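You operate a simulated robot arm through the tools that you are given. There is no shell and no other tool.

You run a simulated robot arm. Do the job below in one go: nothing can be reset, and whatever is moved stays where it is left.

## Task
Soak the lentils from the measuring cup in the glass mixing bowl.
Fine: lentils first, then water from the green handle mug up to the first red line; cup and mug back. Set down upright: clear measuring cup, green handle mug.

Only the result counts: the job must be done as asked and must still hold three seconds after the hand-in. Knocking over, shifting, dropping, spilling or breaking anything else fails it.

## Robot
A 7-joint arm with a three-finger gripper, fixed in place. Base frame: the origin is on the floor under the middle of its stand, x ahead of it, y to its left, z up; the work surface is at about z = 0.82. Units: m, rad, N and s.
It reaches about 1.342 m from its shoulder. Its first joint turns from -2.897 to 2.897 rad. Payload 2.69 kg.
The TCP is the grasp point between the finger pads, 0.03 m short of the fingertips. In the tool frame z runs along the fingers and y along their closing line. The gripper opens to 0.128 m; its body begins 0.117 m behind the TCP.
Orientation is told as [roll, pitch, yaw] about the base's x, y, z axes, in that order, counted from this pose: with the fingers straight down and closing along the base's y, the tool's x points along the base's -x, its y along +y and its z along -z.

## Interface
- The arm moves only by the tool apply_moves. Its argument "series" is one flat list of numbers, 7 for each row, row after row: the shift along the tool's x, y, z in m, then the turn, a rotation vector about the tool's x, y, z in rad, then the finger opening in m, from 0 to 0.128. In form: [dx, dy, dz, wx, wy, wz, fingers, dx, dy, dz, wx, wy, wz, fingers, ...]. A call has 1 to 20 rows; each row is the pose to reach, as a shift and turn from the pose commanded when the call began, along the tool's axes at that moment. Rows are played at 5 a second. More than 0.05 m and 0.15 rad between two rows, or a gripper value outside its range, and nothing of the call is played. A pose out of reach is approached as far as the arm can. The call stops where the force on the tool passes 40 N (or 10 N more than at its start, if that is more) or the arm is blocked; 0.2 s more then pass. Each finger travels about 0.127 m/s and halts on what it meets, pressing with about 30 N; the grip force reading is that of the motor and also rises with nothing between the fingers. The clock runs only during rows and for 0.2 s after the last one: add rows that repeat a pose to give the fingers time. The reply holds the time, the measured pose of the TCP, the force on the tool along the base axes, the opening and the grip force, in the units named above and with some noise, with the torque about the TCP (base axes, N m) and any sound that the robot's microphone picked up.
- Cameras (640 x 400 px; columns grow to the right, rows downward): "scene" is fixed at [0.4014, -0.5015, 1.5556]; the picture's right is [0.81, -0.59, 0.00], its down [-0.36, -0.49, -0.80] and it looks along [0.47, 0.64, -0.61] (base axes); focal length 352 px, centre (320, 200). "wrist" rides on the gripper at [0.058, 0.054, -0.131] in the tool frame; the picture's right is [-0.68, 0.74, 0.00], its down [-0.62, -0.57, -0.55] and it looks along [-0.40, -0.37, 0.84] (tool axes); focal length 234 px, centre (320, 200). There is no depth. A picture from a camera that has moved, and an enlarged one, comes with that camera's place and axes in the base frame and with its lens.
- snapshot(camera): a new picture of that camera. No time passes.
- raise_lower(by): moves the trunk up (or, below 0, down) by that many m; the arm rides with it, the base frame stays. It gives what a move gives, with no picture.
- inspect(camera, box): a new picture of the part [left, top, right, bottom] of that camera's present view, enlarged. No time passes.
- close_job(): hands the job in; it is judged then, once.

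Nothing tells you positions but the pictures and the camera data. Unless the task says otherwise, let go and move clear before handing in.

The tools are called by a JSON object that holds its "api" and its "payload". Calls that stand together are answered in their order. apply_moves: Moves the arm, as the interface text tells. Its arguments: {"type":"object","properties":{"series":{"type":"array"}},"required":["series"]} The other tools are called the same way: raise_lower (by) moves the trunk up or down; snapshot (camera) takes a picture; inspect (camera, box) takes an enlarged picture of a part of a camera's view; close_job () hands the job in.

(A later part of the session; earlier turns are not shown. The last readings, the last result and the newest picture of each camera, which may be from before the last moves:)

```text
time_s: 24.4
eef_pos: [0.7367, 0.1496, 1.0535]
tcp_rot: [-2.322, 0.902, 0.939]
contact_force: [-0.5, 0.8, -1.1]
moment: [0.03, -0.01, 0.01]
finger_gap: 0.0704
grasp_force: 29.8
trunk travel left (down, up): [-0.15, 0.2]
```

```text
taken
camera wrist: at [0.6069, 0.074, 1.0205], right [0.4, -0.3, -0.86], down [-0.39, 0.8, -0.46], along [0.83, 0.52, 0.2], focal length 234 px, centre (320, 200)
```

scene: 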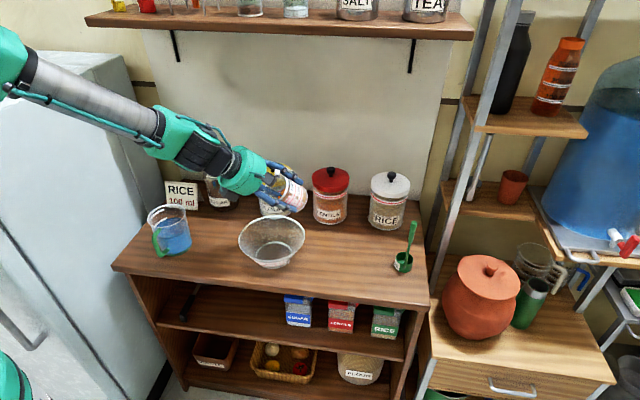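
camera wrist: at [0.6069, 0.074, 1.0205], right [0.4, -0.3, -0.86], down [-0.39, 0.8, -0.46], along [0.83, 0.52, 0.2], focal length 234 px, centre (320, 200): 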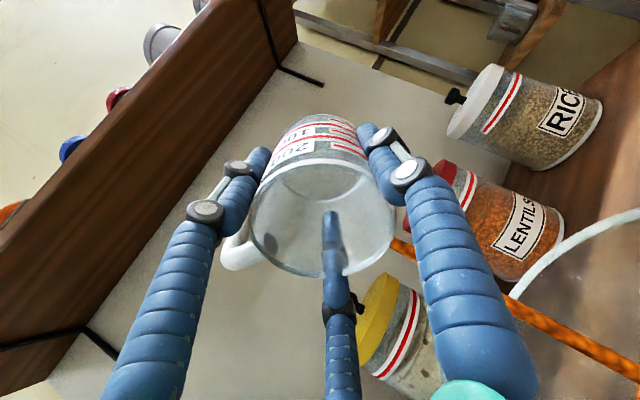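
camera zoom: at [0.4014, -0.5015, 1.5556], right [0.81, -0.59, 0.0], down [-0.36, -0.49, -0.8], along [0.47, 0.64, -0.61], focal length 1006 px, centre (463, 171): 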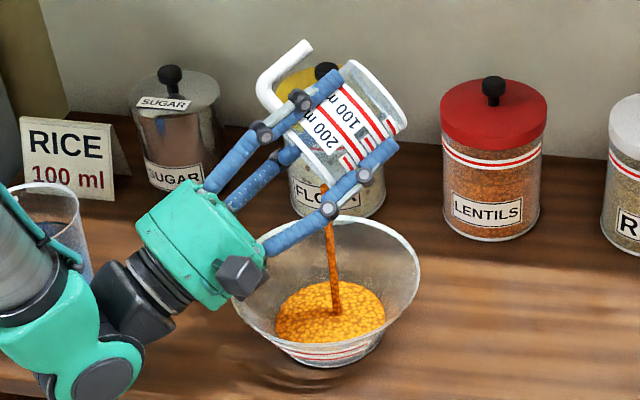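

{"api": "apply_moves", "payload": {"series": [0, 0, 0, 0, 0, 0, 0.06, 0, 0, 0, 0, 0, 0, 0.06, 0.0066, -0.0038, -0.0013, 0.0436, 0.0756, 0, 0.06, 0.0066, -0.0038, -0.0013, 0.0436, 0.0756, 0, 0.06, 0.0066, -0.0038, -0.0013, 0.0436, 0.0756, 0, 0.06, 0.0151, -0.0087, -0.0016, 0.0873, 0.1512, 0, 0.06, 0.0151, -0.0087, -0.0016, 0.0873, 0.1512, 0, 0.06, 0.0151, -0.0087, -0.0016, 0.0873, 0.1512, 0, 0.06, 0.0151, -0.0087, -0.0016, 0.0873, 0.1512, 0, 0.06]}}

{"api": "inspect", "payload": {"camera": "scene", "box": [200, 140, 340, 280]}}

{"api": "snapshot", "payload": {"camera": "wrist"}}

{"api": "snapshot", "payload": {"camera": "scene"}}

```text
time_s: 26.4
eef_pos: [0.7271, 0.1489, 1.0688]
tcp_rot: [-2.519, 0.79, 0.79]
contact_force: [-0.6, 1.1, 0.3]
moment: [-0.05, -0.02, -0.03]
finger_gap: 0.0706
grasp_force: 29.8
trunk travel left (down, up): [-0.15, 0.2]
```

```text
2.86 times, centred on (270, 210) of scene
camera zoom: at [0.4014, -0.5015, 1.5556], right [0.81, -0.59, 0.0], down [-0.36, -0.49, -0.8], along [0.47, 0.64, -0.61], focal length 1006 px, centre (463, 171)
```

zoom: 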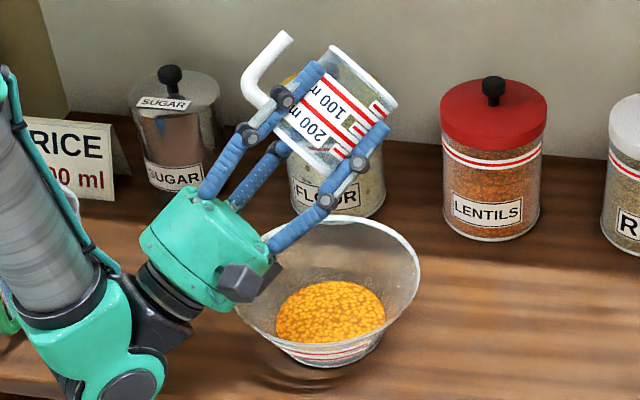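

```text
taken
camera wrist: at [0.6059, 0.0746, 1.014], right [0.55, -0.3, -0.78], down [-0.3, 0.8, -0.52], along [0.78, 0.52, 0.35], focal length 234 px, centre (320, 200)
```

wrist: 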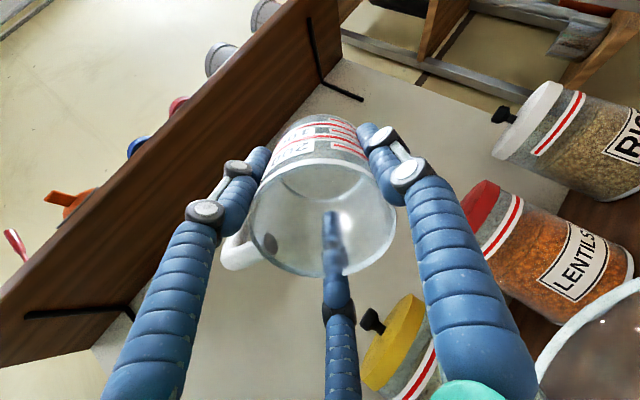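

```text
taken
```

scene: 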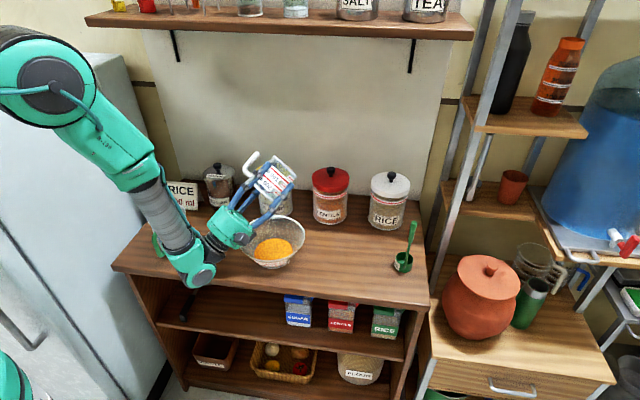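

The cup is empty and the lentils are all in the bowl. I'll rotate the cup back upright above the bowl.

{"api": "apply_moves", "payload": {"series": [0.0005, -0.0003, 0.0025, -0.0682, -0.1181, 0, 0.06, 0.001, -0.0006, 0.005, -0.1364, -0.2362, 0, 0.06, 0.0015, -0.0009, 0.0075, -0.2045, -0.3543, 0, 0.06, 0.002, -0.0012, 0.01, -0.2727, -0.4724, 0, 0.06, 0.0025, -0.0015, 0.0124, -0.3409, -0.5905, 0, 0.06, 0.003, -0.0018, 0.0149, -0.4091, -0.7085, 0, 0.06, 0.0035, -0.0021, 0.0174, -0.4773, -0.8266, 0, 0.06, 0.0041, -0.0023, 0.0199, -0.5454, -0.9447, 0, 0.06, 0.0046, -0.0026, 0.0224, -0.6136, -1.0628, 0, 0.06, 0.0051, -0.0029, 0.0249, -0.6818, -1.1809, 0, 0.06, 0.0056, -0.0032, 0.0274, -0.75, -1.299, 0, 0.06, 0.0061, -0.0035, 0.0299, -0.8182, -1.4171, 0, 0.06, 0.0066, -0.0038, 0.0323, -0.8863, -1.5352, 0, 0.06, 0.0071, -0.0041, 0.0348, -0.9545, -1.6532, 0, 0.06, 0.0076, -0.0044, 0.0373, -1.0227, -1.7713, 0, 0.06, 0.0081, -0.0047, 0.0398, -1.0909, -1.8894, 0, 0.06, 0.0081, -0.0047, 0.0398, -1.0909, -1.8894, 0, 0.06]}}

{"api": "snapshot", "payload": {"camera": "wrist"}}

{"api": "snapshot", "payload": {"camera": "scene"}}

```text
time_s: 30.0
eef_pos: [0.7555, 0.1494, 1.1001]
tcp_rot: [0.001, -0.002, 2.618]
contact_force: [-0.1, 0.3, -1.6]
moment: [0.03, 0.07, -0.04]
finger_gap: 0.0709
grasp_force: 30.4
out of reach, approached as far as the arm can: row 12, 13
trunk travel left (down, up): [-0.15, 0.2]
```

```text
taken
camera wrist: at [0.7794, 0.0737, 1.2301], right [-0.95, -0.3, 0.0], down [-0.25, 0.8, 0.55], along [-0.17, 0.52, -0.84], focal length 234 px, centre (320, 200)
```

wrist: 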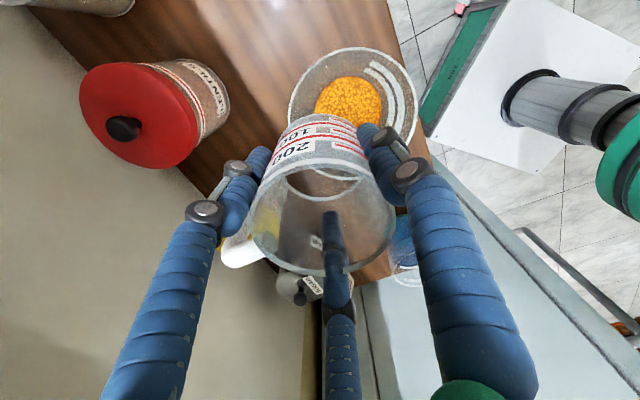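

```text
taken
```

scene: 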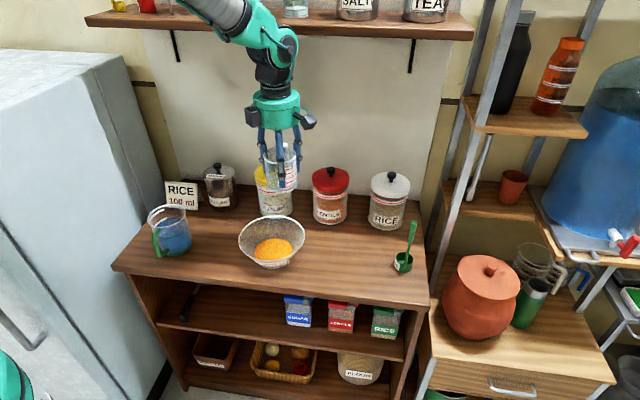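

The cup is upright and empty, and the lentils sit in the bowl. I'll carry the cup back above its original spot, turning it back 120°.

{"api": "apply_moves", "payload": {"series": [0.0101, 0.0047, 0, 0, 0, 0.1164, 0.06, 0.0202, 0.0094, 0, 0, 0, 0.2327, 0.06, 0.0302, 0.0141, 0, 0, 0, 0.3491, 0.06, 0.0403, 0.0188, 0, 0, 0, 0.4654, 0.06, 0.0504, 0.0234, 0, 0, 0, 0.5818, 0.06, 0.0605, 0.0281, 0, 0, 0, 0.6981, 0.06, 0.0705, 0.0328, 0, 0, 0, 0.8145, 0.06, 0.0806, 0.0375, 0, 0, 0, 0.9308, 0.06, 0.0907, 0.0422, 0, 0, 0, 1.0472, 0.06, 0.1008, 0.0469, 0, 0, 0, 1.1636, 0.06, 0.1109, 0.0516, 0, 0, 0, 1.2799, 0.06, 0.1209, 0.0563, 0, 0, 0, 1.3963, 0.06, 0.131, 0.061, 0, 0, 0, 1.5126, 0.06, 0.1411, 0.0656, 0, 0, 0, 1.629, 0.06, 0.1512, 0.0703, 0, 0, 0, 1.7453, 0.06, 0.1612, 0.075, 0, 0, 0, 1.8617, 0.06, 0.1713, 0.0797, 0, 0, 0, 1.978, 0.06, 0.1814, 0.0844, 0, 0, 0, 2.0944, 0.06, 0.1814, 0.0844, 0, 0, 0, 2.0944, 0.06]}}

{"api": "snapshot", "payload": {"camera": "wrist"}}

{"api": "snapshot", "payload": {"camera": "scene"}}

```text
time_s: 34.0
eef_pos: [0.8692, -0.015, 1.1013]
tcp_rot: [0.0, -0.001, 0.524]
contact_force: [0.6, 0.7, -0.7]
moment: [0.03, 0.0, -0.02]
finger_gap: 0.0711
grasp_force: 30.0
trunk travel left (down, up): [-0.15, 0.2]
```

```text
taken
camera wrist: at [0.7912, 0.0027, 1.2318], right [0.22, 0.98, 0.0], down [0.82, -0.18, 0.55], along [0.54, -0.12, -0.84], focal length 234 px, centre (320, 200)
```

wrist: 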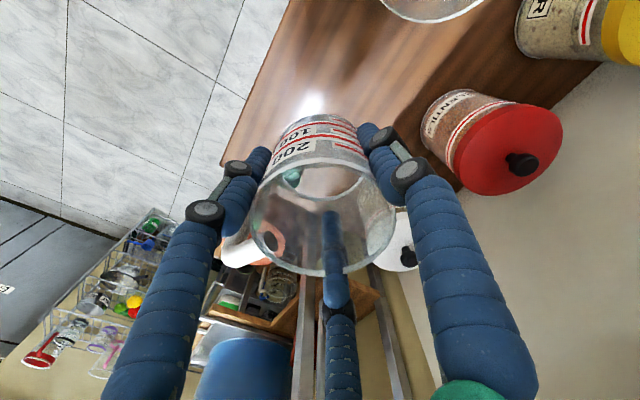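

```text
taken
```

scene: 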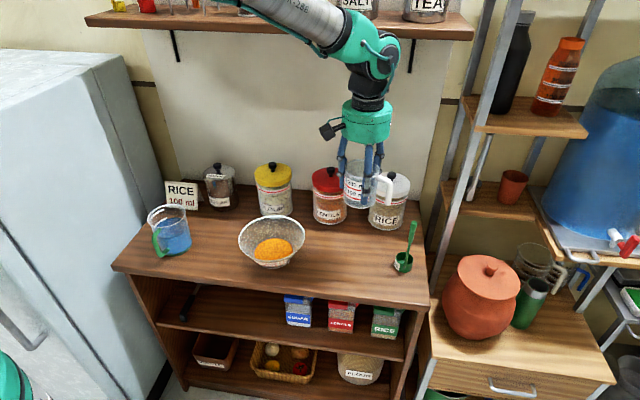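

{"api": "apply_moves", "payload": {"series": [0.0, 0, 0.035, 0, 0, 0, 0.06, 0.0, 0, 0.07, 0, 0, 0, 0.06, 0.0, 0, 0.105, 0, 0, 0, 0.06, 0.0, 0, 0.14, 0, 0, 0, 0.06, 0.0, 0, 0.17, 0, 0, 0, 0.06, 0.0, 0, 0.195, 0, 0, 0, 0.06, 0.0, 0, 0.212, 0, 0, 0, 0.06, 0.0, 0, 0.222, 0, 0, 0, 0.06, 0.0, 0, 0.222, 0, 0, 0, 0.06]}}

{"api": "inspect", "payload": {"camera": "scene", "box": [310, 160, 440, 290]}}

```text
time_s: 36.0
eef_pos: [0.8701, -0.0158, 0.8774]
tcp_rot: [0.0, 0.0, 0.523]
contact_force: [0.1, -0.2, -1.5]
moment: [0.0, 0.02, -0.01]
finger_gap: 0.0711
grasp_force: 29.5
trunk travel left (down, up): [-0.15, 0.2]
```

```text
3.08 times, centred on (375, 225) of scene
camera zoom: at [0.4014, -0.5015, 1.5556], right [0.81, -0.59, 0.0], down [-0.36, -0.49, -0.8], along [0.47, 0.64, -0.61], focal length 1083 px, centre (151, 123)
```

zoom: 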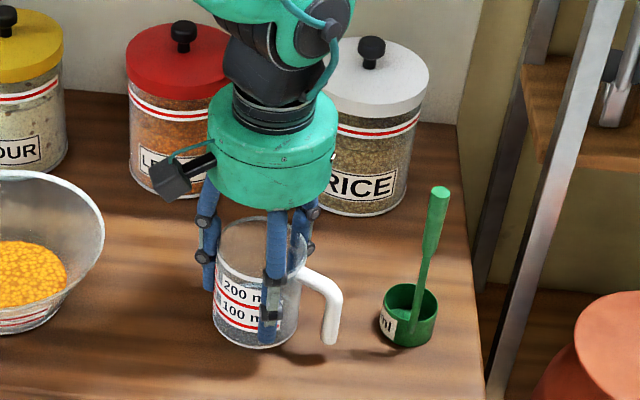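

{"api": "apply_moves", "payload": {"series": [0.0, 0, 0.003, 0, 0, 0, 0.06, 0.0, 0, 0.005, 0, 0, 0, 0.06, 0.0, 0, 0.007, 0, 0, 0, 0.06, 0.0, 0, 0.0075, 0, 0, 0, 0.06]}}

```text
time_s: 37.0
eef_pos: [0.8696, -0.0162, 0.8717]
tcp_rot: [0.001, -0.001, 0.524]
contact_force: [-0.9, -0.3, 7.7]
moment: [-0.1, -0.14, -0.03]
finger_gap: 0.0711
grasp_force: 30.0
trunk travel left (down, up): [-0.15, 0.2]
```

The cup is touching down, with about 8 N upward. I'll release it and check that it stands upright.

{"api": "apply_moves", "payload": {"series": [0.0, 0, -0.001, 0, 0, 0, 0.06, 0.0, 0, -0.001, 0, 0, 0, 0.075, 0.0, 0, -0.001, 0, 0, 0, 0.09, 0.0, 0, -0.001, 0, 0, 0, 0.11, 0.0, 0, -0.001, 0, 0, 0, 0.128, 0.0, 0, -0.001, 0, 0, 0, 0.128]}}

{"api": "inspect", "payload": {"camera": "scene", "box": [310, 160, 440, 290]}}

{"api": "snapshot", "payload": {"camera": "wrist"}}

```text
time_s: 38.4
eef_pos: [0.8692, -0.0151, 0.8716]
tcp_rot: [0.0, 0.0, 0.524]
contact_force: [0.1, 0.4, 0.2]
moment: [0.03, 0.0, -0.02]
finger_gap: 0.1279
grasp_force: 0.1
trunk travel left (down, up): [-0.15, 0.2]
```

```text
3.08 times, centred on (375, 225) of scene
camera zoom: at [0.4014, -0.5015, 1.5556], right [0.81, -0.59, 0.0], down [-0.36, -0.49, -0.8], along [0.47, 0.64, -0.61], focal length 1083 px, centre (151, 123)
```

zoom: 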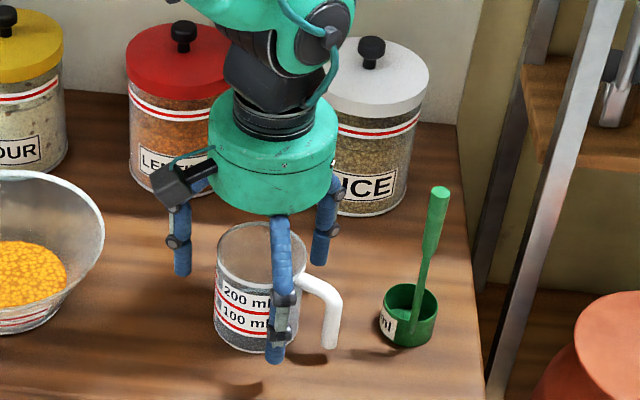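

```text
taken
camera wrist: at [0.7921, 0.0025, 1.0034], right [0.22, 0.98, 0.0], down [0.82, -0.18, 0.55], along [0.54, -0.12, -0.84], focal length 234 px, centre (320, 200)
```

wrist: 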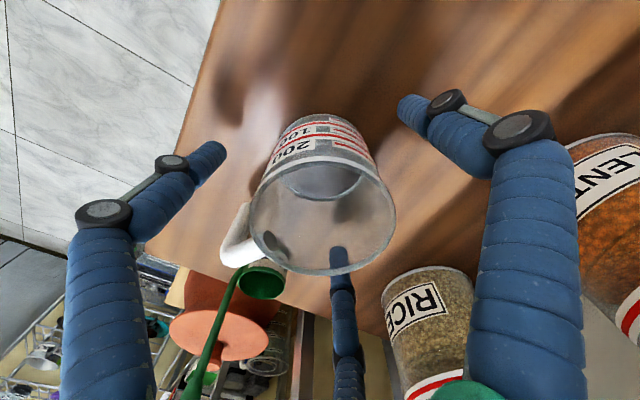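

The measuring cup stands back in its place. I'll rise straight up and cross over to look at the mug from above.

{"api": "apply_moves", "payload": {"series": [0, 0, -0.043, 0, 0, 0, 0.128, 0, 0, -0.086, 0, 0, 0, 0.128, 0, 0, -0.129, 0, 0, 0, 0.128, 0, 0, -0.172, 0, 0, 0, 0.128, 0, 0, -0.215, 0, 0, 0, 0.128, 0, 0, -0.258, 0, 0, 0, 0.128, 0.011, 0.0394, -0.258, 0, 0, -0.0631, 0.128, 0.022, 0.0788, -0.258, 0, 0, -0.1262, 0.128, 0.033, 0.1182, -0.258, 0, 0, -0.1893, 0.128, 0.044, 0.1576, -0.258, 0, 0, -0.2524, 0.128, 0.055, 0.197, -0.258, 0, 0, -0.3155, 0.128, 0.0661, 0.2364, -0.258, 0, 0, -0.3786, 0.128, 0.0771, 0.2758, -0.258, 0, 0, -0.4417, 0.128, 0.0881, 0.3152, -0.258, 0, 0, -0.5048, 0.128, 0.0991, 0.3546, -0.258, 0, 0, -0.5679, 0.128, 0.1101, 0.394, -0.258, 0, 0, -0.631, 0.128, 0.1211, 0.4334, -0.258, 0, 0, -0.6941, 0.128, 0.1321, 0.4728, -0.258, 0, 0, -0.7572, 0.128, 0.1431, 0.5122, -0.258, 0, 0, -0.8203, 0.128]}}

{"api": "snapshot", "payload": {"camera": "wrist"}}

{"api": "snapshot", "payload": {"camera": "scene"}}

```text
time_s: 42.4
eef_pos: [0.4906, 0.3571, 1.1304]
tcp_rot: [-0.002, 0.0, 1.345]
contact_force: [-0.2, -0.1, -0.1]
moment: [0.01, 0.01, 0.04]
finger_gap: 0.128
grasp_force: 0.1
trunk travel left (down, up): [-0.15, 0.2]
```

```text
taken
camera wrist: at [0.4245, 0.3132, 1.2618], right [-0.57, 0.82, 0.0], down [0.69, 0.47, 0.55], along [0.45, 0.31, -0.84], focal length 234 px, centre (320, 200)
```

wrist: 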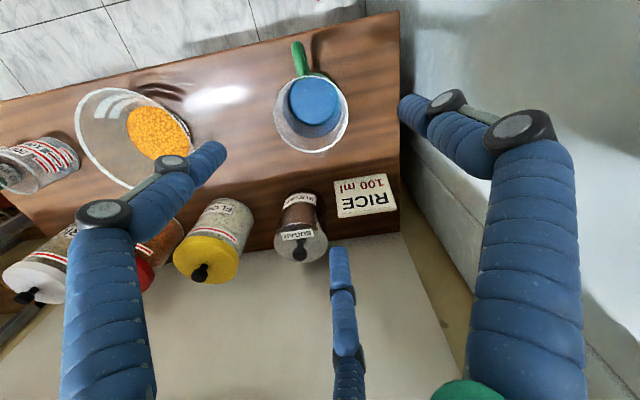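

```text
taken
```

scene: 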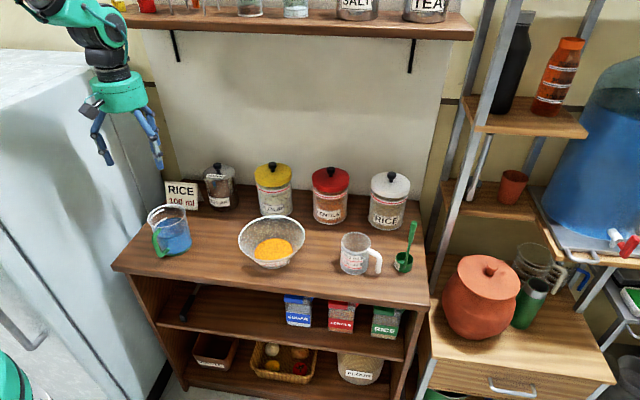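

{"api": "inspect", "payload": {"camera": "wrist", "box": [250, 30, 380, 165]}}

{"api": "inspect", "payload": {"camera": "wrist", "box": [60, 70, 230, 200]}}

{"api": "inspect", "payload": {"camera": "scene", "box": [225, 200, 325, 280]}}

{"api": "inspect", "payload": {"camera": "scene", "box": [60, 60, 220, 280]}}

```text
2.96 times, centred on (315, 98) of wrist
camera zoom: at [0.4245, 0.3132, 1.2618], right [-0.57, 0.82, 0.0], down [0.69, 0.47, 0.55], along [0.45, 0.31, -0.84], focal length 694 px, centre (335, 504)
```

zoom: 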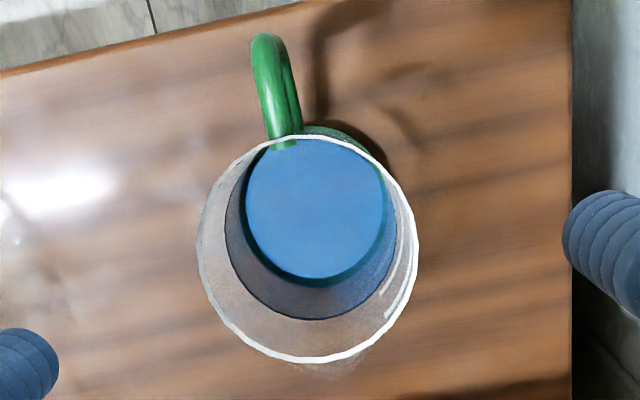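

```text
3.08 times, centred on (145, 135) of wrist
camera zoom: at [0.4245, 0.3132, 1.2618], right [-0.57, 0.82, 0.0], down [0.69, 0.47, 0.55], along [0.45, 0.31, -0.84], focal length 720 px, centre (858, 400)
```

zoom: 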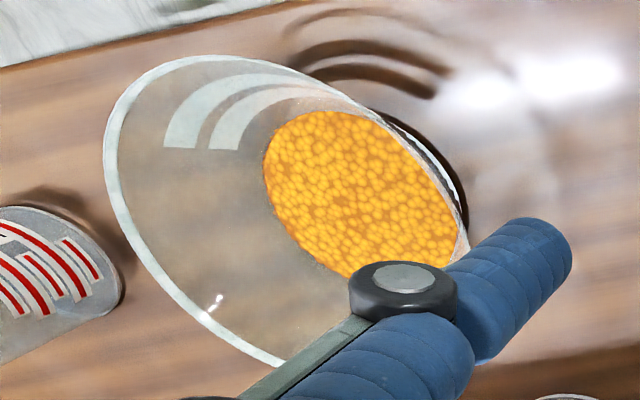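

```text
5.00 times, centred on (275, 240) of scene
camera zoom: at [0.4014, -0.5015, 1.5556], right [0.81, -0.59, 0.0], down [-0.36, -0.49, -0.8], along [0.47, 0.64, -0.61], focal length 1760 px, centre (545, 0)
```

zoom: 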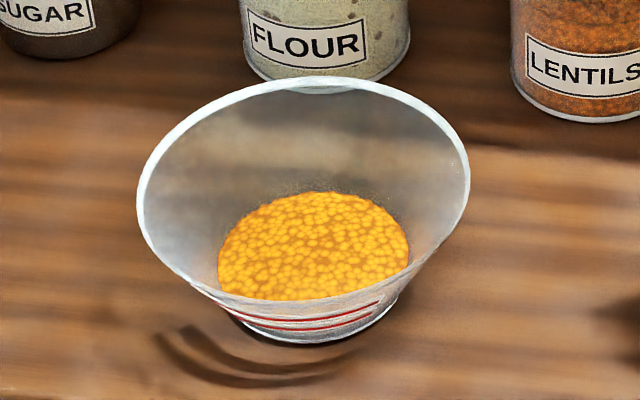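

```text
1.82 times, centred on (140, 170) of scene
camera zoom: at [0.4014, -0.5015, 1.5556], right [0.81, -0.59, 0.0], down [-0.36, -0.49, -0.8], along [0.47, 0.64, -0.61], focal length 640 px, centre (647, 254)
```

zoom: 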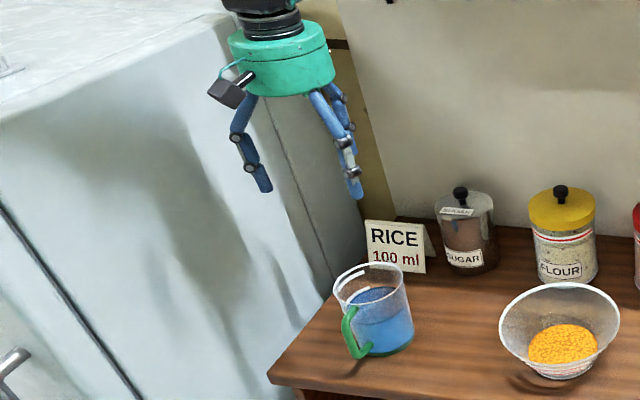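

The mug is centred near (0.494, 0.345) with its handle at -133°, which falls in a finger gap. I'll shift over and come partway down to verify.

{"api": "apply_moves", "payload": {"series": [0.0108, -0.0068, 0.03, 0, 0, 0, 0.128, 0.0108, -0.0068, 0.06, 0, 0, 0, 0.128, 0.0108, -0.0068, 0.085, 0, 0, 0, 0.128, 0.0108, -0.0068, 0.085, 0, 0, 0, 0.128]}}

{"api": "snapshot", "payload": {"camera": "wrist"}}

{"api": "inspect", "payload": {"camera": "wrist", "box": [220, 30, 420, 180]}}

{"api": "inspect", "payload": {"camera": "scene", "box": [60, 80, 240, 280]}}

```text
time_s: 43.4
eef_pos: [0.4933, 0.3439, 1.045]
tcp_rot: [0.002, 0.001, 1.345]
contact_force: [0.6, 0.3, -0.2]
moment: [-0.03, -0.02, -0.01]
finger_gap: 0.128
grasp_force: 0.0
trunk travel left (down, up): [-0.15, 0.2]
```

```text
taken
camera wrist: at [0.428, 0.3003, 1.1765], right [-0.57, 0.82, 0.0], down [0.69, 0.47, 0.55], along [0.45, 0.31, -0.84], focal length 234 px, centre (320, 200)
```

wrist: 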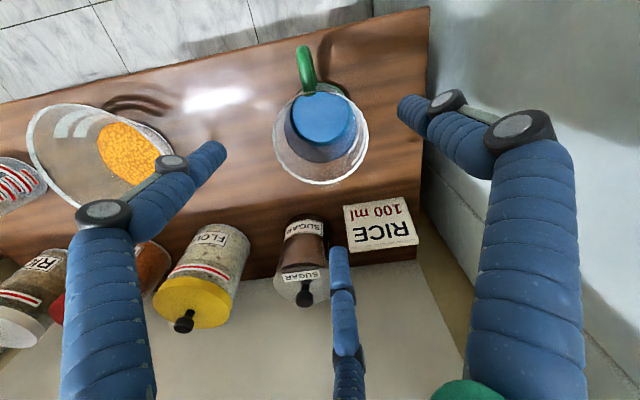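

```text
2.67 times, centred on (320, 105) of wrist
camera zoom: at [0.428, 0.3003, 1.1765], right [-0.57, 0.82, 0.0], down [0.69, 0.47, 0.55], along [0.45, 0.31, -0.84], focal length 624 px, centre (320, 453)
```

zoom: 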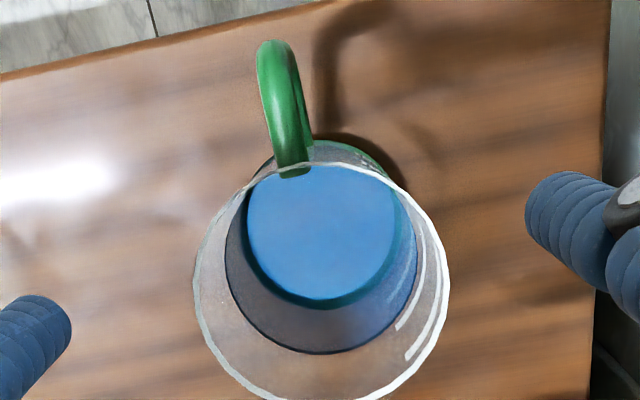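

```text
2.00 times, centred on (150, 180) of scene
camera zoom: at [0.4014, -0.5015, 1.5556], right [0.81, -0.59, 0.0], down [-0.36, -0.49, -0.8], along [0.47, 0.64, -0.61], focal length 704 px, centre (660, 240)
```

zoom: 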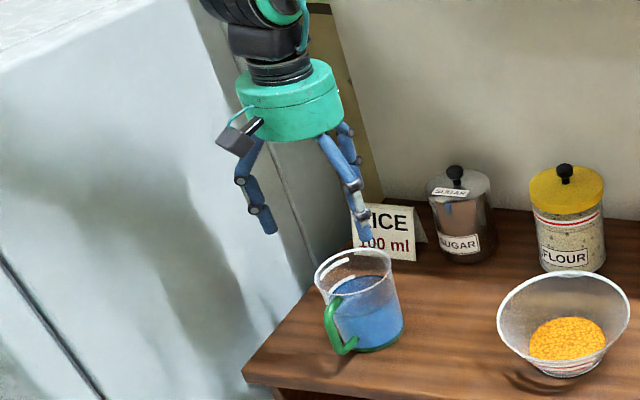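

The mug is aligned within about 2 mm. I'll descend to grip around its upper body.

{"api": "apply_moves", "payload": {"series": [0.0, 0.001, 0.035, 0, 0, 0, 0.128, 0.0, 0.001, 0.07, 0, 0, 0, 0.128, 0.0, 0.001, 0.105, 0, 0, 0, 0.128, 0.0, 0.001, 0.135, 0, 0, 0, 0.128, 0.0, 0.001, 0.157, 0, 0, 0, 0.128, 0.0, 0.001, 0.157, 0, 0, 0, 0.128]}}

{"api": "snapshot", "payload": {"camera": "wrist"}}

{"api": "inspect", "payload": {"camera": "scene", "box": [90, 120, 230, 280]}}

```text
time_s: 44.8
eef_pos: [0.4911, 0.3437, 0.8894]
tcp_rot: [0.001, 0.0, 1.343]
contact_force: [0.1, 0.7, -0.1]
moment: [-0.04, 0.06, 0.03]
finger_gap: 0.1279
grasp_force: 0.1
trunk travel left (down, up): [-0.15, 0.2]
```

```text
taken
camera wrist: at [0.4257, 0.3011, 1.0204], right [-0.57, 0.82, 0.0], down [0.69, 0.47, 0.55], along [0.45, 0.31, -0.84], focal length 234 px, centre (320, 200)
```

wrist: 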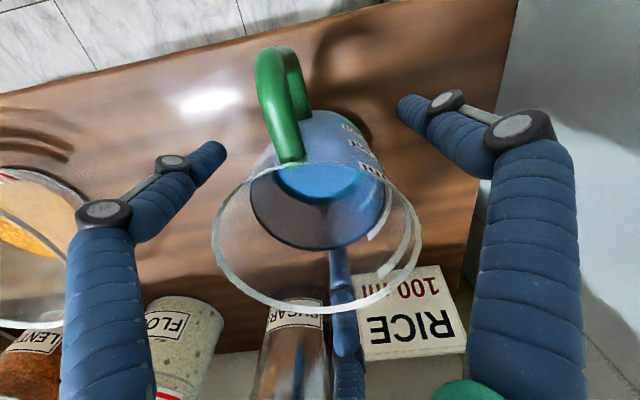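

```text
2.50 times, centred on (160, 200) of scene
camera zoom: at [0.4014, -0.5015, 1.5556], right [0.81, -0.59, 0.0], down [-0.36, -0.49, -0.8], along [0.47, 0.64, -0.61], focal length 880 px, centre (720, 200)
```

zoom: 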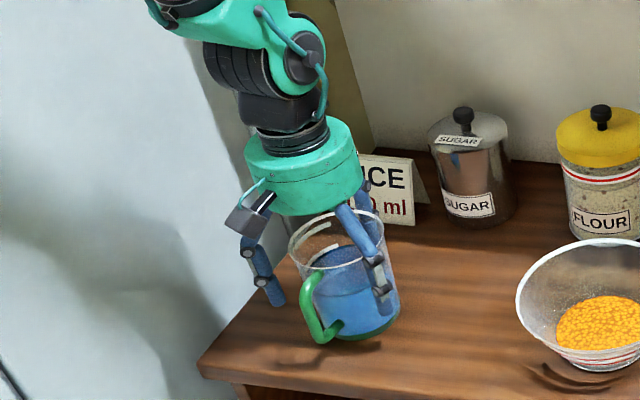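

{"api": "apply_moves", "payload": {"series": [0, 0, 0, 0, 0, 0, 0.115, 0, 0, 0, 0, 0, 0, 0.105, 0, 0, 0, 0, 0, 0, 0.095, 0, 0, 0, 0, 0, 0, 0.085, 0, 0, 0, 0, 0, 0, 0.085, 0, 0, 0, 0, 0, 0, 0.085]}}

{"api": "snapshot", "payload": {"camera": "wrist"}}

{"api": "inspect", "payload": {"camera": "scene", "box": [90, 120, 230, 280]}}

```text
time_s: 46.2
eef_pos: [0.4916, 0.3456, 0.8893]
tcp_rot: [0.001, 0.001, 1.345]
contact_force: [-1.1, -0.7, 3.7]
moment: [-0.14, 0.11, -0.01]
finger_gap: 0.0899
grasp_force: 29.6
trunk travel left (down, up): [-0.15, 0.2]
```

```text
taken
camera wrist: at [0.4252, 0.3008, 1.0208], right [-0.57, 0.82, 0.0], down [0.69, 0.47, 0.55], along [0.45, 0.31, -0.84], focal length 234 px, centre (320, 200)
```

wrist: 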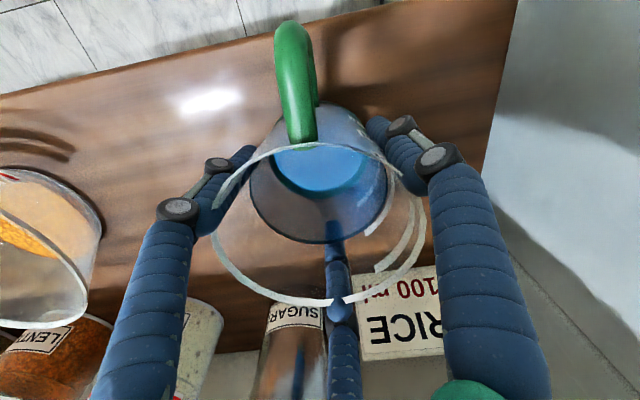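

```text
2.50 times, centred on (160, 200) of scene
camera zoom: at [0.4014, -0.5015, 1.5556], right [0.81, -0.59, 0.0], down [-0.36, -0.49, -0.8], along [0.47, 0.64, -0.61], focal length 880 px, centre (720, 200)
```

zoom: 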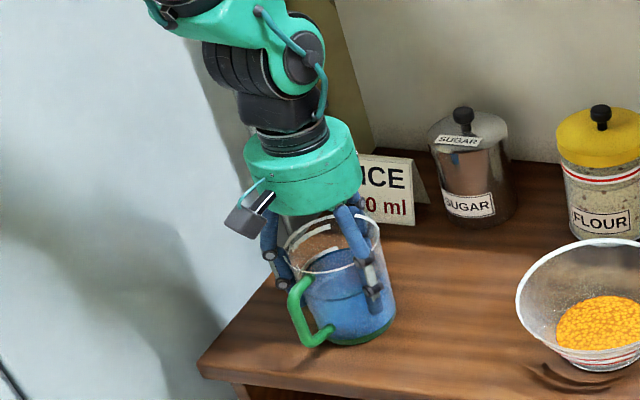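

The mug is gripped; it turned a few degrees as the fingers centred it. I'll lift slowly and check that it holds.

{"api": "apply_moves", "payload": {"series": [0, 0, -0.004, 0, 0, 0, 0.085, 0, 0, -0.01, 0, 0, 0, 0.085, 0, 0, -0.018, 0, 0, 0, 0.085, 0, 0, -0.026, 0, 0, 0, 0.085, 0, 0, -0.034, 0, 0, 0, 0.085, 0, 0, -0.04, 0, 0, 0, 0.085, 0, 0, -0.04, 0, 0, 0, 0.085]}}

{"api": "snapshot", "payload": {"camera": "wrist"}}

{"api": "inspect", "payload": {"camera": "scene", "box": [90, 120, 230, 280]}}

```text
time_s: 47.8
eef_pos: [0.4934, 0.3449, 0.9272]
tcp_rot: [0.0, -0.001, 1.343]
contact_force: [-0.6, 0.3, -4.3]
moment: [0.05, -0.05, 0.0]
finger_gap: 0.0899
grasp_force: 29.9
trunk travel left (down, up): [-0.15, 0.2]
```

```text
taken
camera wrist: at [0.4273, 0.3012, 1.0587], right [-0.57, 0.82, 0.0], down [0.69, 0.47, 0.55], along [0.45, 0.31, -0.84], focal length 234 px, centre (320, 200)
```

wrist: 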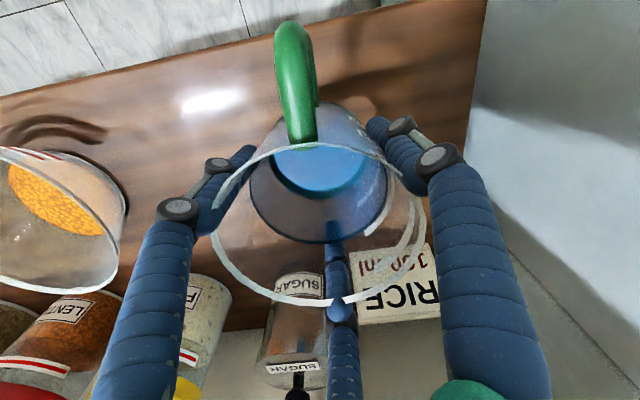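

```text
2.50 times, centred on (160, 200) of scene
camera zoom: at [0.4014, -0.5015, 1.5556], right [0.81, -0.59, 0.0], down [-0.36, -0.49, -0.8], along [0.47, 0.64, -0.61], focal length 880 px, centre (720, 200)
```

zoom: 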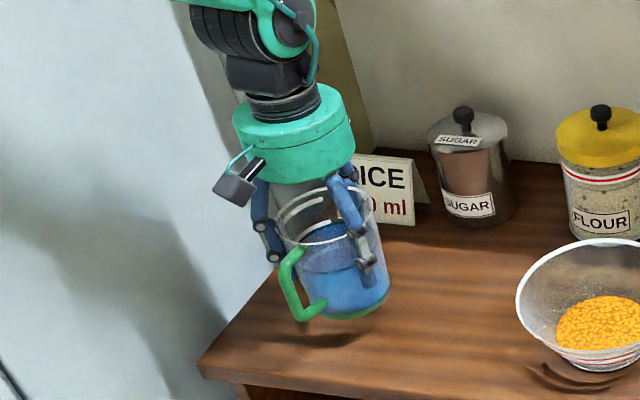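

The mug lifts cleanly. I'll carry it level, with gentle ramps, to beside the bowl, yawing 73° so the pouring gap faces the robot.

{"api": "apply_moves", "payload": {"series": [0, 0, -0.02, 0, 0, 0, 0.085, 0, 0, -0.05, 0, 0, 0, 0.085, 0, 0, -0.085, 0, 0, 0, 0.085, 0, 0, -0.12, 0, 0, 0, 0.085, 0, 0, -0.145, 0, 0, 0, 0.085, 0, 0, -0.162, 0, 0, 0, 0.085, 0.0039, -0.0093, -0.162, 0, 0, -0.0382, 0.085, 0.0116, -0.0279, -0.162, 0, 0, -0.1147, 0.085, 0.0219, -0.0527, -0.162, 0, 0, -0.2166, 0.085, 0.0334, -0.0806, -0.162, 0, 0, -0.3312, 0.085, 0.045, -0.1085, -0.162, 0, 0, -0.4459, 0.085, 0.0566, -0.1364, -0.162, 0, 0, -0.5606, 0.085, 0.0682, -0.1642, -0.162, 0, 0, -0.6752, 0.085, 0.0797, -0.1921, -0.162, 0, 0, -0.7899, 0.085, 0.0913, -0.22, -0.162, 0, 0, -0.9045, 0.085, 0.1029, -0.2479, -0.162, 0, 0, -1.0192, 0.085, 0.1132, -0.2727, -0.162, 0, 0, -1.1211, 0.085, 0.1222, -0.2944, -0.162, 0, 0, -1.2103, 0.085, 0.1286, -0.3099, -0.162, 0, 0, -1.274, 0.085, 0.1286, -0.3099, -0.162, 0, 0, -1.274, 0.085]}}

{"api": "snapshot", "payload": {"camera": "wrist"}}

{"api": "snapshot", "payload": {"camera": "scene"}}

```text
time_s: 52.0
eef_pos: [0.7667, 0.1486, 1.0881]
tcp_rot: [-0.001, 0.0, 2.62]
contact_force: [-0.2, 0.0, -5.0]
moment: [0.05, 0.04, -0.01]
finger_gap: 0.0896
grasp_force: 30.1
trunk travel left (down, up): [-0.15, 0.2]
```

```text
taken
camera wrist: at [0.79, 0.0738, 1.2201], right [-0.95, -0.3, 0.0], down [-0.25, 0.8, 0.55], along [-0.17, 0.52, -0.84], focal length 234 px, centre (320, 200)
```

wrist: 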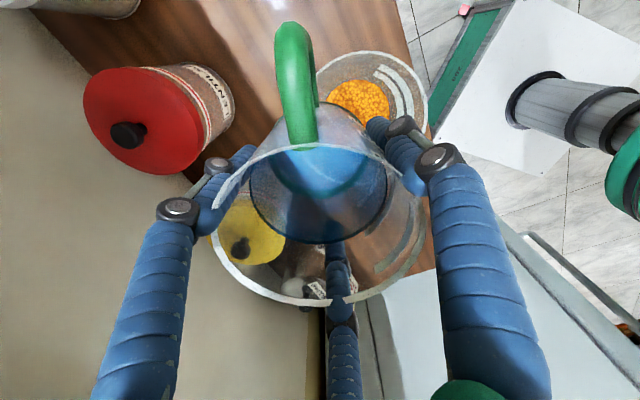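

```text
taken
```

scene: 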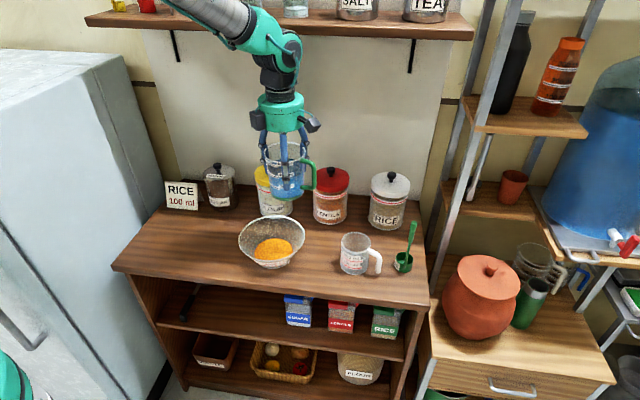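

I'll start tilting the mug gently to 40° with its lip over the bowl; nothing should flow yet.

{"api": "apply_moves", "payload": {"series": [0.0011, -0.0009, 0.0105, 0.0436, 0.0756, 0, 0.085, 0.0023, -0.0017, 0.0209, 0.0873, 0.1512, 0, 0.085, 0.0034, -0.0026, 0.0314, 0.1309, 0.2267, 0, 0.085, 0.0045, -0.0034, 0.0418, 0.1745, 0.3023, 0, 0.085, 0.0056, -0.0043, 0.0523, 0.2182, 0.3779, 0, 0.085, 0.0068, -0.0051, 0.0627, 0.2618, 0.4534, 0, 0.085, 0.0079, -0.006, 0.0732, 0.3054, 0.529, 0, 0.085, 0.009, -0.0068, 0.0836, 0.3491, 0.6046, 0, 0.085, 0.009, -0.0068, 0.0836, 0.3491, 0.6046, 0, 0.085]}}

{"api": "snapshot", "payload": {"camera": "wrist"}}

{"api": "inspect", "payload": {"camera": "scene", "box": [200, 140, 340, 280]}}

```text
time_s: 54.0
eef_pos: [0.7771, 0.1512, 1.0058]
tcp_rot: [-0.4, 0.589, 2.497]
contact_force: [0.4, -1.1, -4.2]
moment: [0.03, 0.1, 0.02]
finger_gap: 0.0899
grasp_force: 29.6
trunk travel left (down, up): [-0.15, 0.2]
```

```text
taken
camera wrist: at [0.711, 0.076, 1.1211], right [-0.73, -0.3, -0.61], down [-0.54, 0.8, 0.26], along [0.41, 0.52, -0.75], focal length 234 px, centre (320, 200)
```

wrist: 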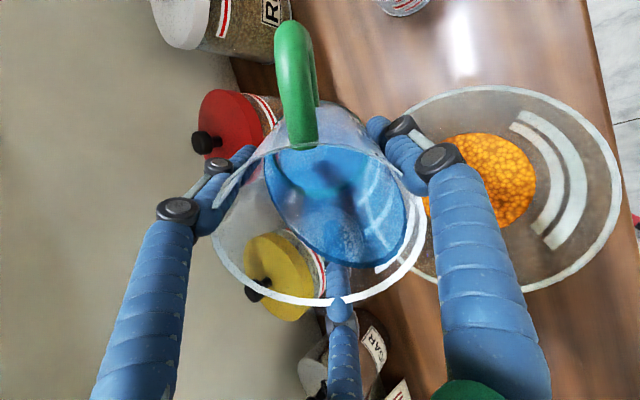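

```text
2.86 times, centred on (270, 210) of scene
camera zoom: at [0.4014, -0.5015, 1.5556], right [0.81, -0.59, 0.0], down [-0.36, -0.49, -0.8], along [0.47, 0.64, -0.61], focal length 1006 px, centre (463, 171)
```

zoom: 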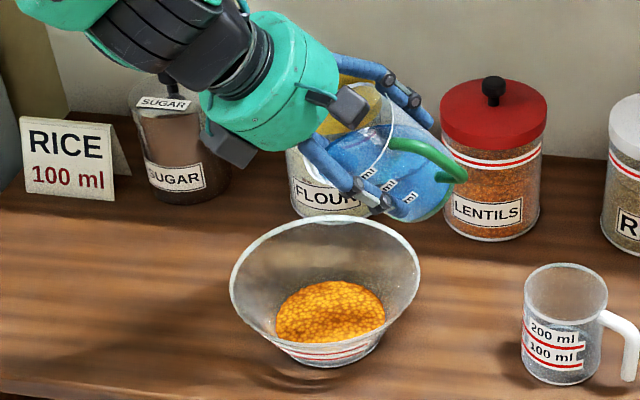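

At 40° the water nears the lip. The mug's base is getting close to the lentils jar, so I'll shift about 15 mm toward the robot and then tilt in small steps.

{"api": "apply_moves", "payload": {"series": [-0.0075, 0.0043, -0.005, 0, 0, 0, 0.085, -0.0113, 0.0065, -0.008, 0, 0, 0, 0.085, -0.0139, 0.008, -0.0042, 0.0349, 0.0605, 0, 0.085, -0.0139, 0.008, -0.0042, 0.0349, 0.0605, 0, 0.085]}}

{"api": "snapshot", "payload": {"camera": "wrist"}}

{"api": "inspect", "payload": {"camera": "scene", "box": [200, 140, 340, 280]}}

```text
time_s: 55.0
eef_pos: [0.7627, 0.1521, 0.9991]
tcp_rot: [-0.45, 0.646, 2.464]
contact_force: [-0.7, -0.8, -4.3]
moment: [0.0, 0.07, -0.02]
finger_gap: 0.0897
grasp_force: 29.6
trunk travel left (down, up): [-0.15, 0.2]
```

```text
taken
camera wrist: at [0.6879, 0.0761, 1.1098], right [-0.69, -0.3, -0.66], down [-0.56, 0.8, 0.22], along [0.46, 0.52, -0.72], focal length 234 px, centre (320, 200)
```

wrist: 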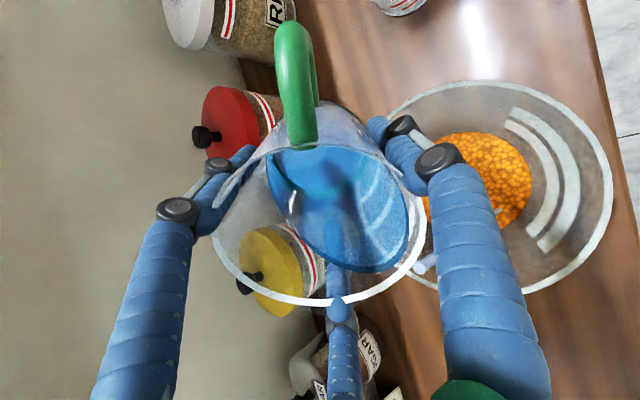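

```text
2.86 times, centred on (270, 210) of scene
camera zoom: at [0.4014, -0.5015, 1.5556], right [0.81, -0.59, 0.0], down [-0.36, -0.49, -0.8], along [0.47, 0.64, -0.61], focal length 1006 px, centre (463, 171)
```

zoom: 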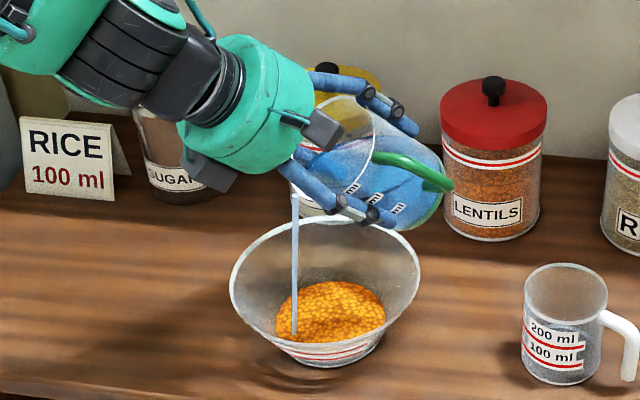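

{"api": "apply_moves", "payload": {"series": [0, 0, 0, 0, 0, 0, 0.085, 0, 0, 0, 0, 0, 0, 0.085, 0, 0, 0, 0, 0, 0, 0.085, 0, 0, 0, 0, 0, 0, 0.085]}}

{"api": "inspect", "payload": {"camera": "scene", "box": [220, 180, 320, 280]}}

{"api": "snapshot", "payload": {"camera": "wrist"}}

```text
time_s: 56.0
eef_pos: [0.7624, 0.1505, 0.9982]
tcp_rot: [-0.449, 0.647, 2.466]
contact_force: [0.3, -0.9, -5.0]
moment: [0.07, 0.07, -0.02]
finger_gap: 0.0895
grasp_force: 30.2
trunk travel left (down, up): [-0.15, 0.2]
```

```text
4.00 times, centred on (270, 230) of scene
camera zoom: at [0.4014, -0.5015, 1.5556], right [0.81, -0.59, 0.0], down [-0.36, -0.49, -0.8], along [0.47, 0.64, -0.61], focal length 1408 px, centre (520, 80)
```

zoom: 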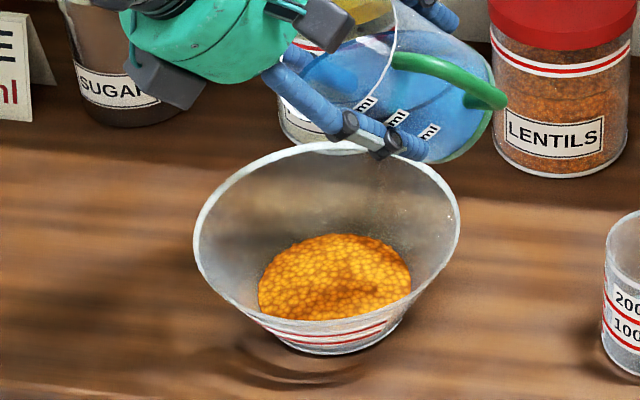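

```text
taken
camera wrist: at [0.6881, 0.0762, 1.1094], right [-0.69, -0.3, -0.66], down [-0.56, 0.8, 0.22], along [0.46, 0.52, -0.72], focal length 234 px, centre (320, 200)
```

wrist: 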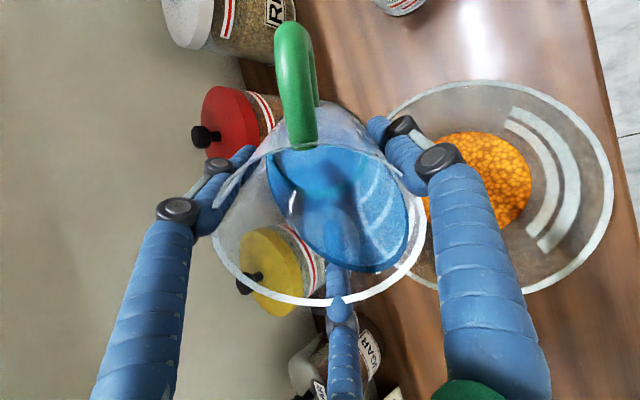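

The flow stopped by itself at 44°, so the pour is quasi-static and easy to meter. I'll continue in small steps, checking the level each time.

{"api": "apply_moves", "payload": {"series": [-0.0004, 0.0002, 0.0022, 0.0131, 0.0227, 0, 0.085, -0.0007, 0.0004, 0.0044, 0.0262, 0.0453, 0, 0.085, -0.0007, 0.0004, 0.0044, 0.0262, 0.0453, 0, 0.085, -0.0007, 0.0004, 0.0044, 0.0262, 0.0453, 0, 0.085, -0.0007, 0.0004, 0.0044, 0.0262, 0.0453, 0, 0.085, -0.0007, 0.0004, 0.0044, 0.0262, 0.0453, 0, 0.085]}}

{"api": "inspect", "payload": {"camera": "scene", "box": [220, 180, 320, 280]}}

{"api": "inspect", "payload": {"camera": "scene", "box": [245, 240, 300, 275]}}

{"api": "snapshot", "payload": {"camera": "wrist"}}

```text
time_s: 57.4
eef_pos: [0.7654, 0.1512, 0.9936]
tcp_rot: [-0.492, 0.687, 2.44]
contact_force: [-1.6, 0.0, -4.9]
moment: [0.03, 0.04, 0.02]
finger_gap: 0.0893
grasp_force: 30.1
trunk travel left (down, up): [-0.15, 0.2]
```

```text
4.00 times, centred on (270, 230) of scene
camera zoom: at [0.4014, -0.5015, 1.5556], right [0.81, -0.59, 0.0], down [-0.36, -0.49, -0.8], along [0.47, 0.64, -0.61], focal length 1408 px, centre (520, 80)
```

zoom: 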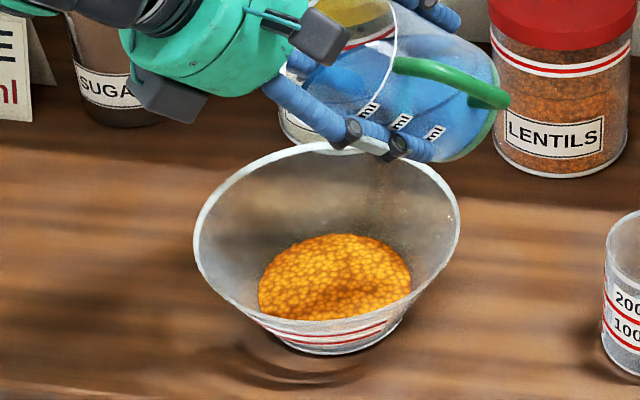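

```text
11.43 times, centred on (272, 258) of scene
camera zoom: at [0.4014, -0.5015, 1.5556], right [0.81, -0.59, 0.0], down [-0.36, -0.49, -0.8], along [0.47, 0.64, -0.61], focal length 4023 px, centre (863, -457)
```

zoom: 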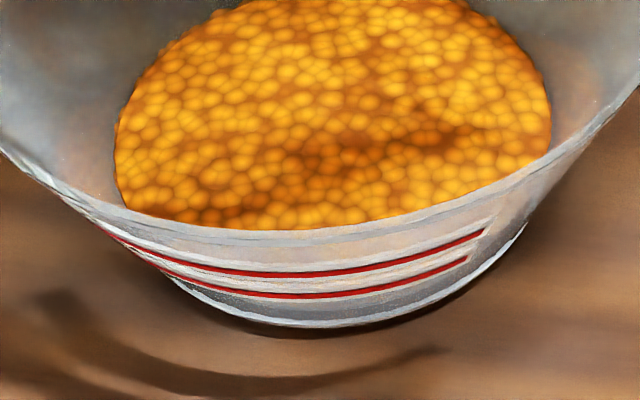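

```text
taken
camera wrist: at [0.6853, 0.0765, 1.1018], right [-0.65, -0.3, -0.7], down [-0.57, 0.8, 0.19], along [0.5, 0.52, -0.69], focal length 234 px, centre (320, 200)
```

wrist: 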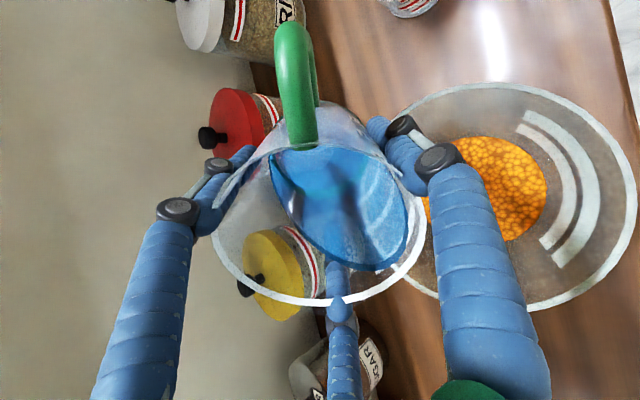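

{"api": "apply_moves", "payload": {"series": [-0.0015, 0.0009, 0.001, 0.0131, 0.0227, 0, 0.085, -0.0029, 0.0017, 0.002, 0.0262, 0.0453, 0, 0.085]}}

{"api": "inspect", "payload": {"camera": "scene", "box": [220, 180, 320, 280]}}

{"api": "snapshot", "payload": {"camera": "wrist"}}

```text
time_s: 58.0
eef_pos: [0.7642, 0.1517, 0.9924]
tcp_rot: [-0.537, 0.725, 2.412]
contact_force: [0.4, -0.9, -4.2]
moment: [0.05, 0.08, 0.03]
finger_gap: 0.0898
grasp_force: 29.4
trunk travel left (down, up): [-0.15, 0.2]
```

```text
4.00 times, centred on (270, 230) of scene
camera zoom: at [0.4014, -0.5015, 1.5556], right [0.81, -0.59, 0.0], down [-0.36, -0.49, -0.8], along [0.47, 0.64, -0.61], focal length 1408 px, centre (520, 80)
```

zoom: 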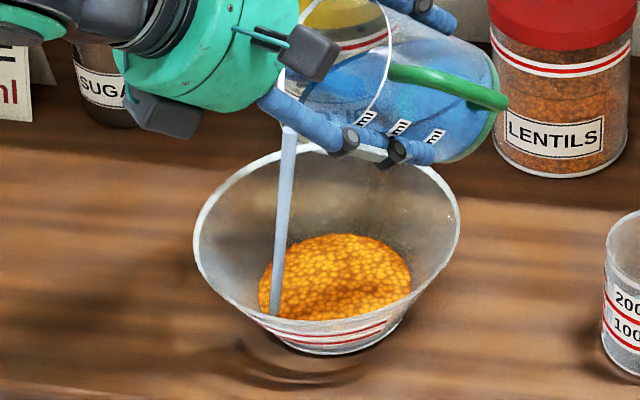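

```text
taken
camera wrist: at [0.6785, 0.0767, 1.0942], right [-0.61, -0.3, -0.73], down [-0.58, 0.8, 0.16], along [0.53, 0.52, -0.66], focal length 234 px, centre (320, 200)
```

wrist: 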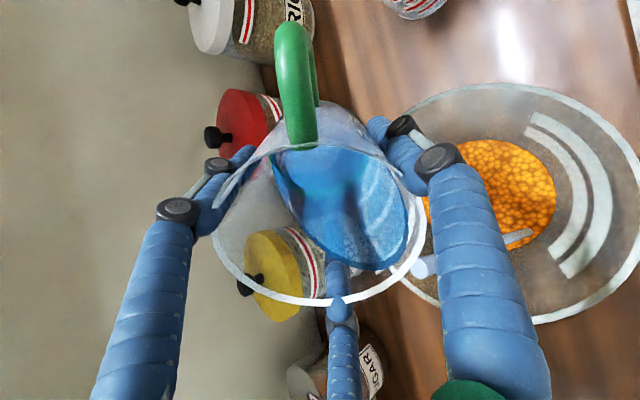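

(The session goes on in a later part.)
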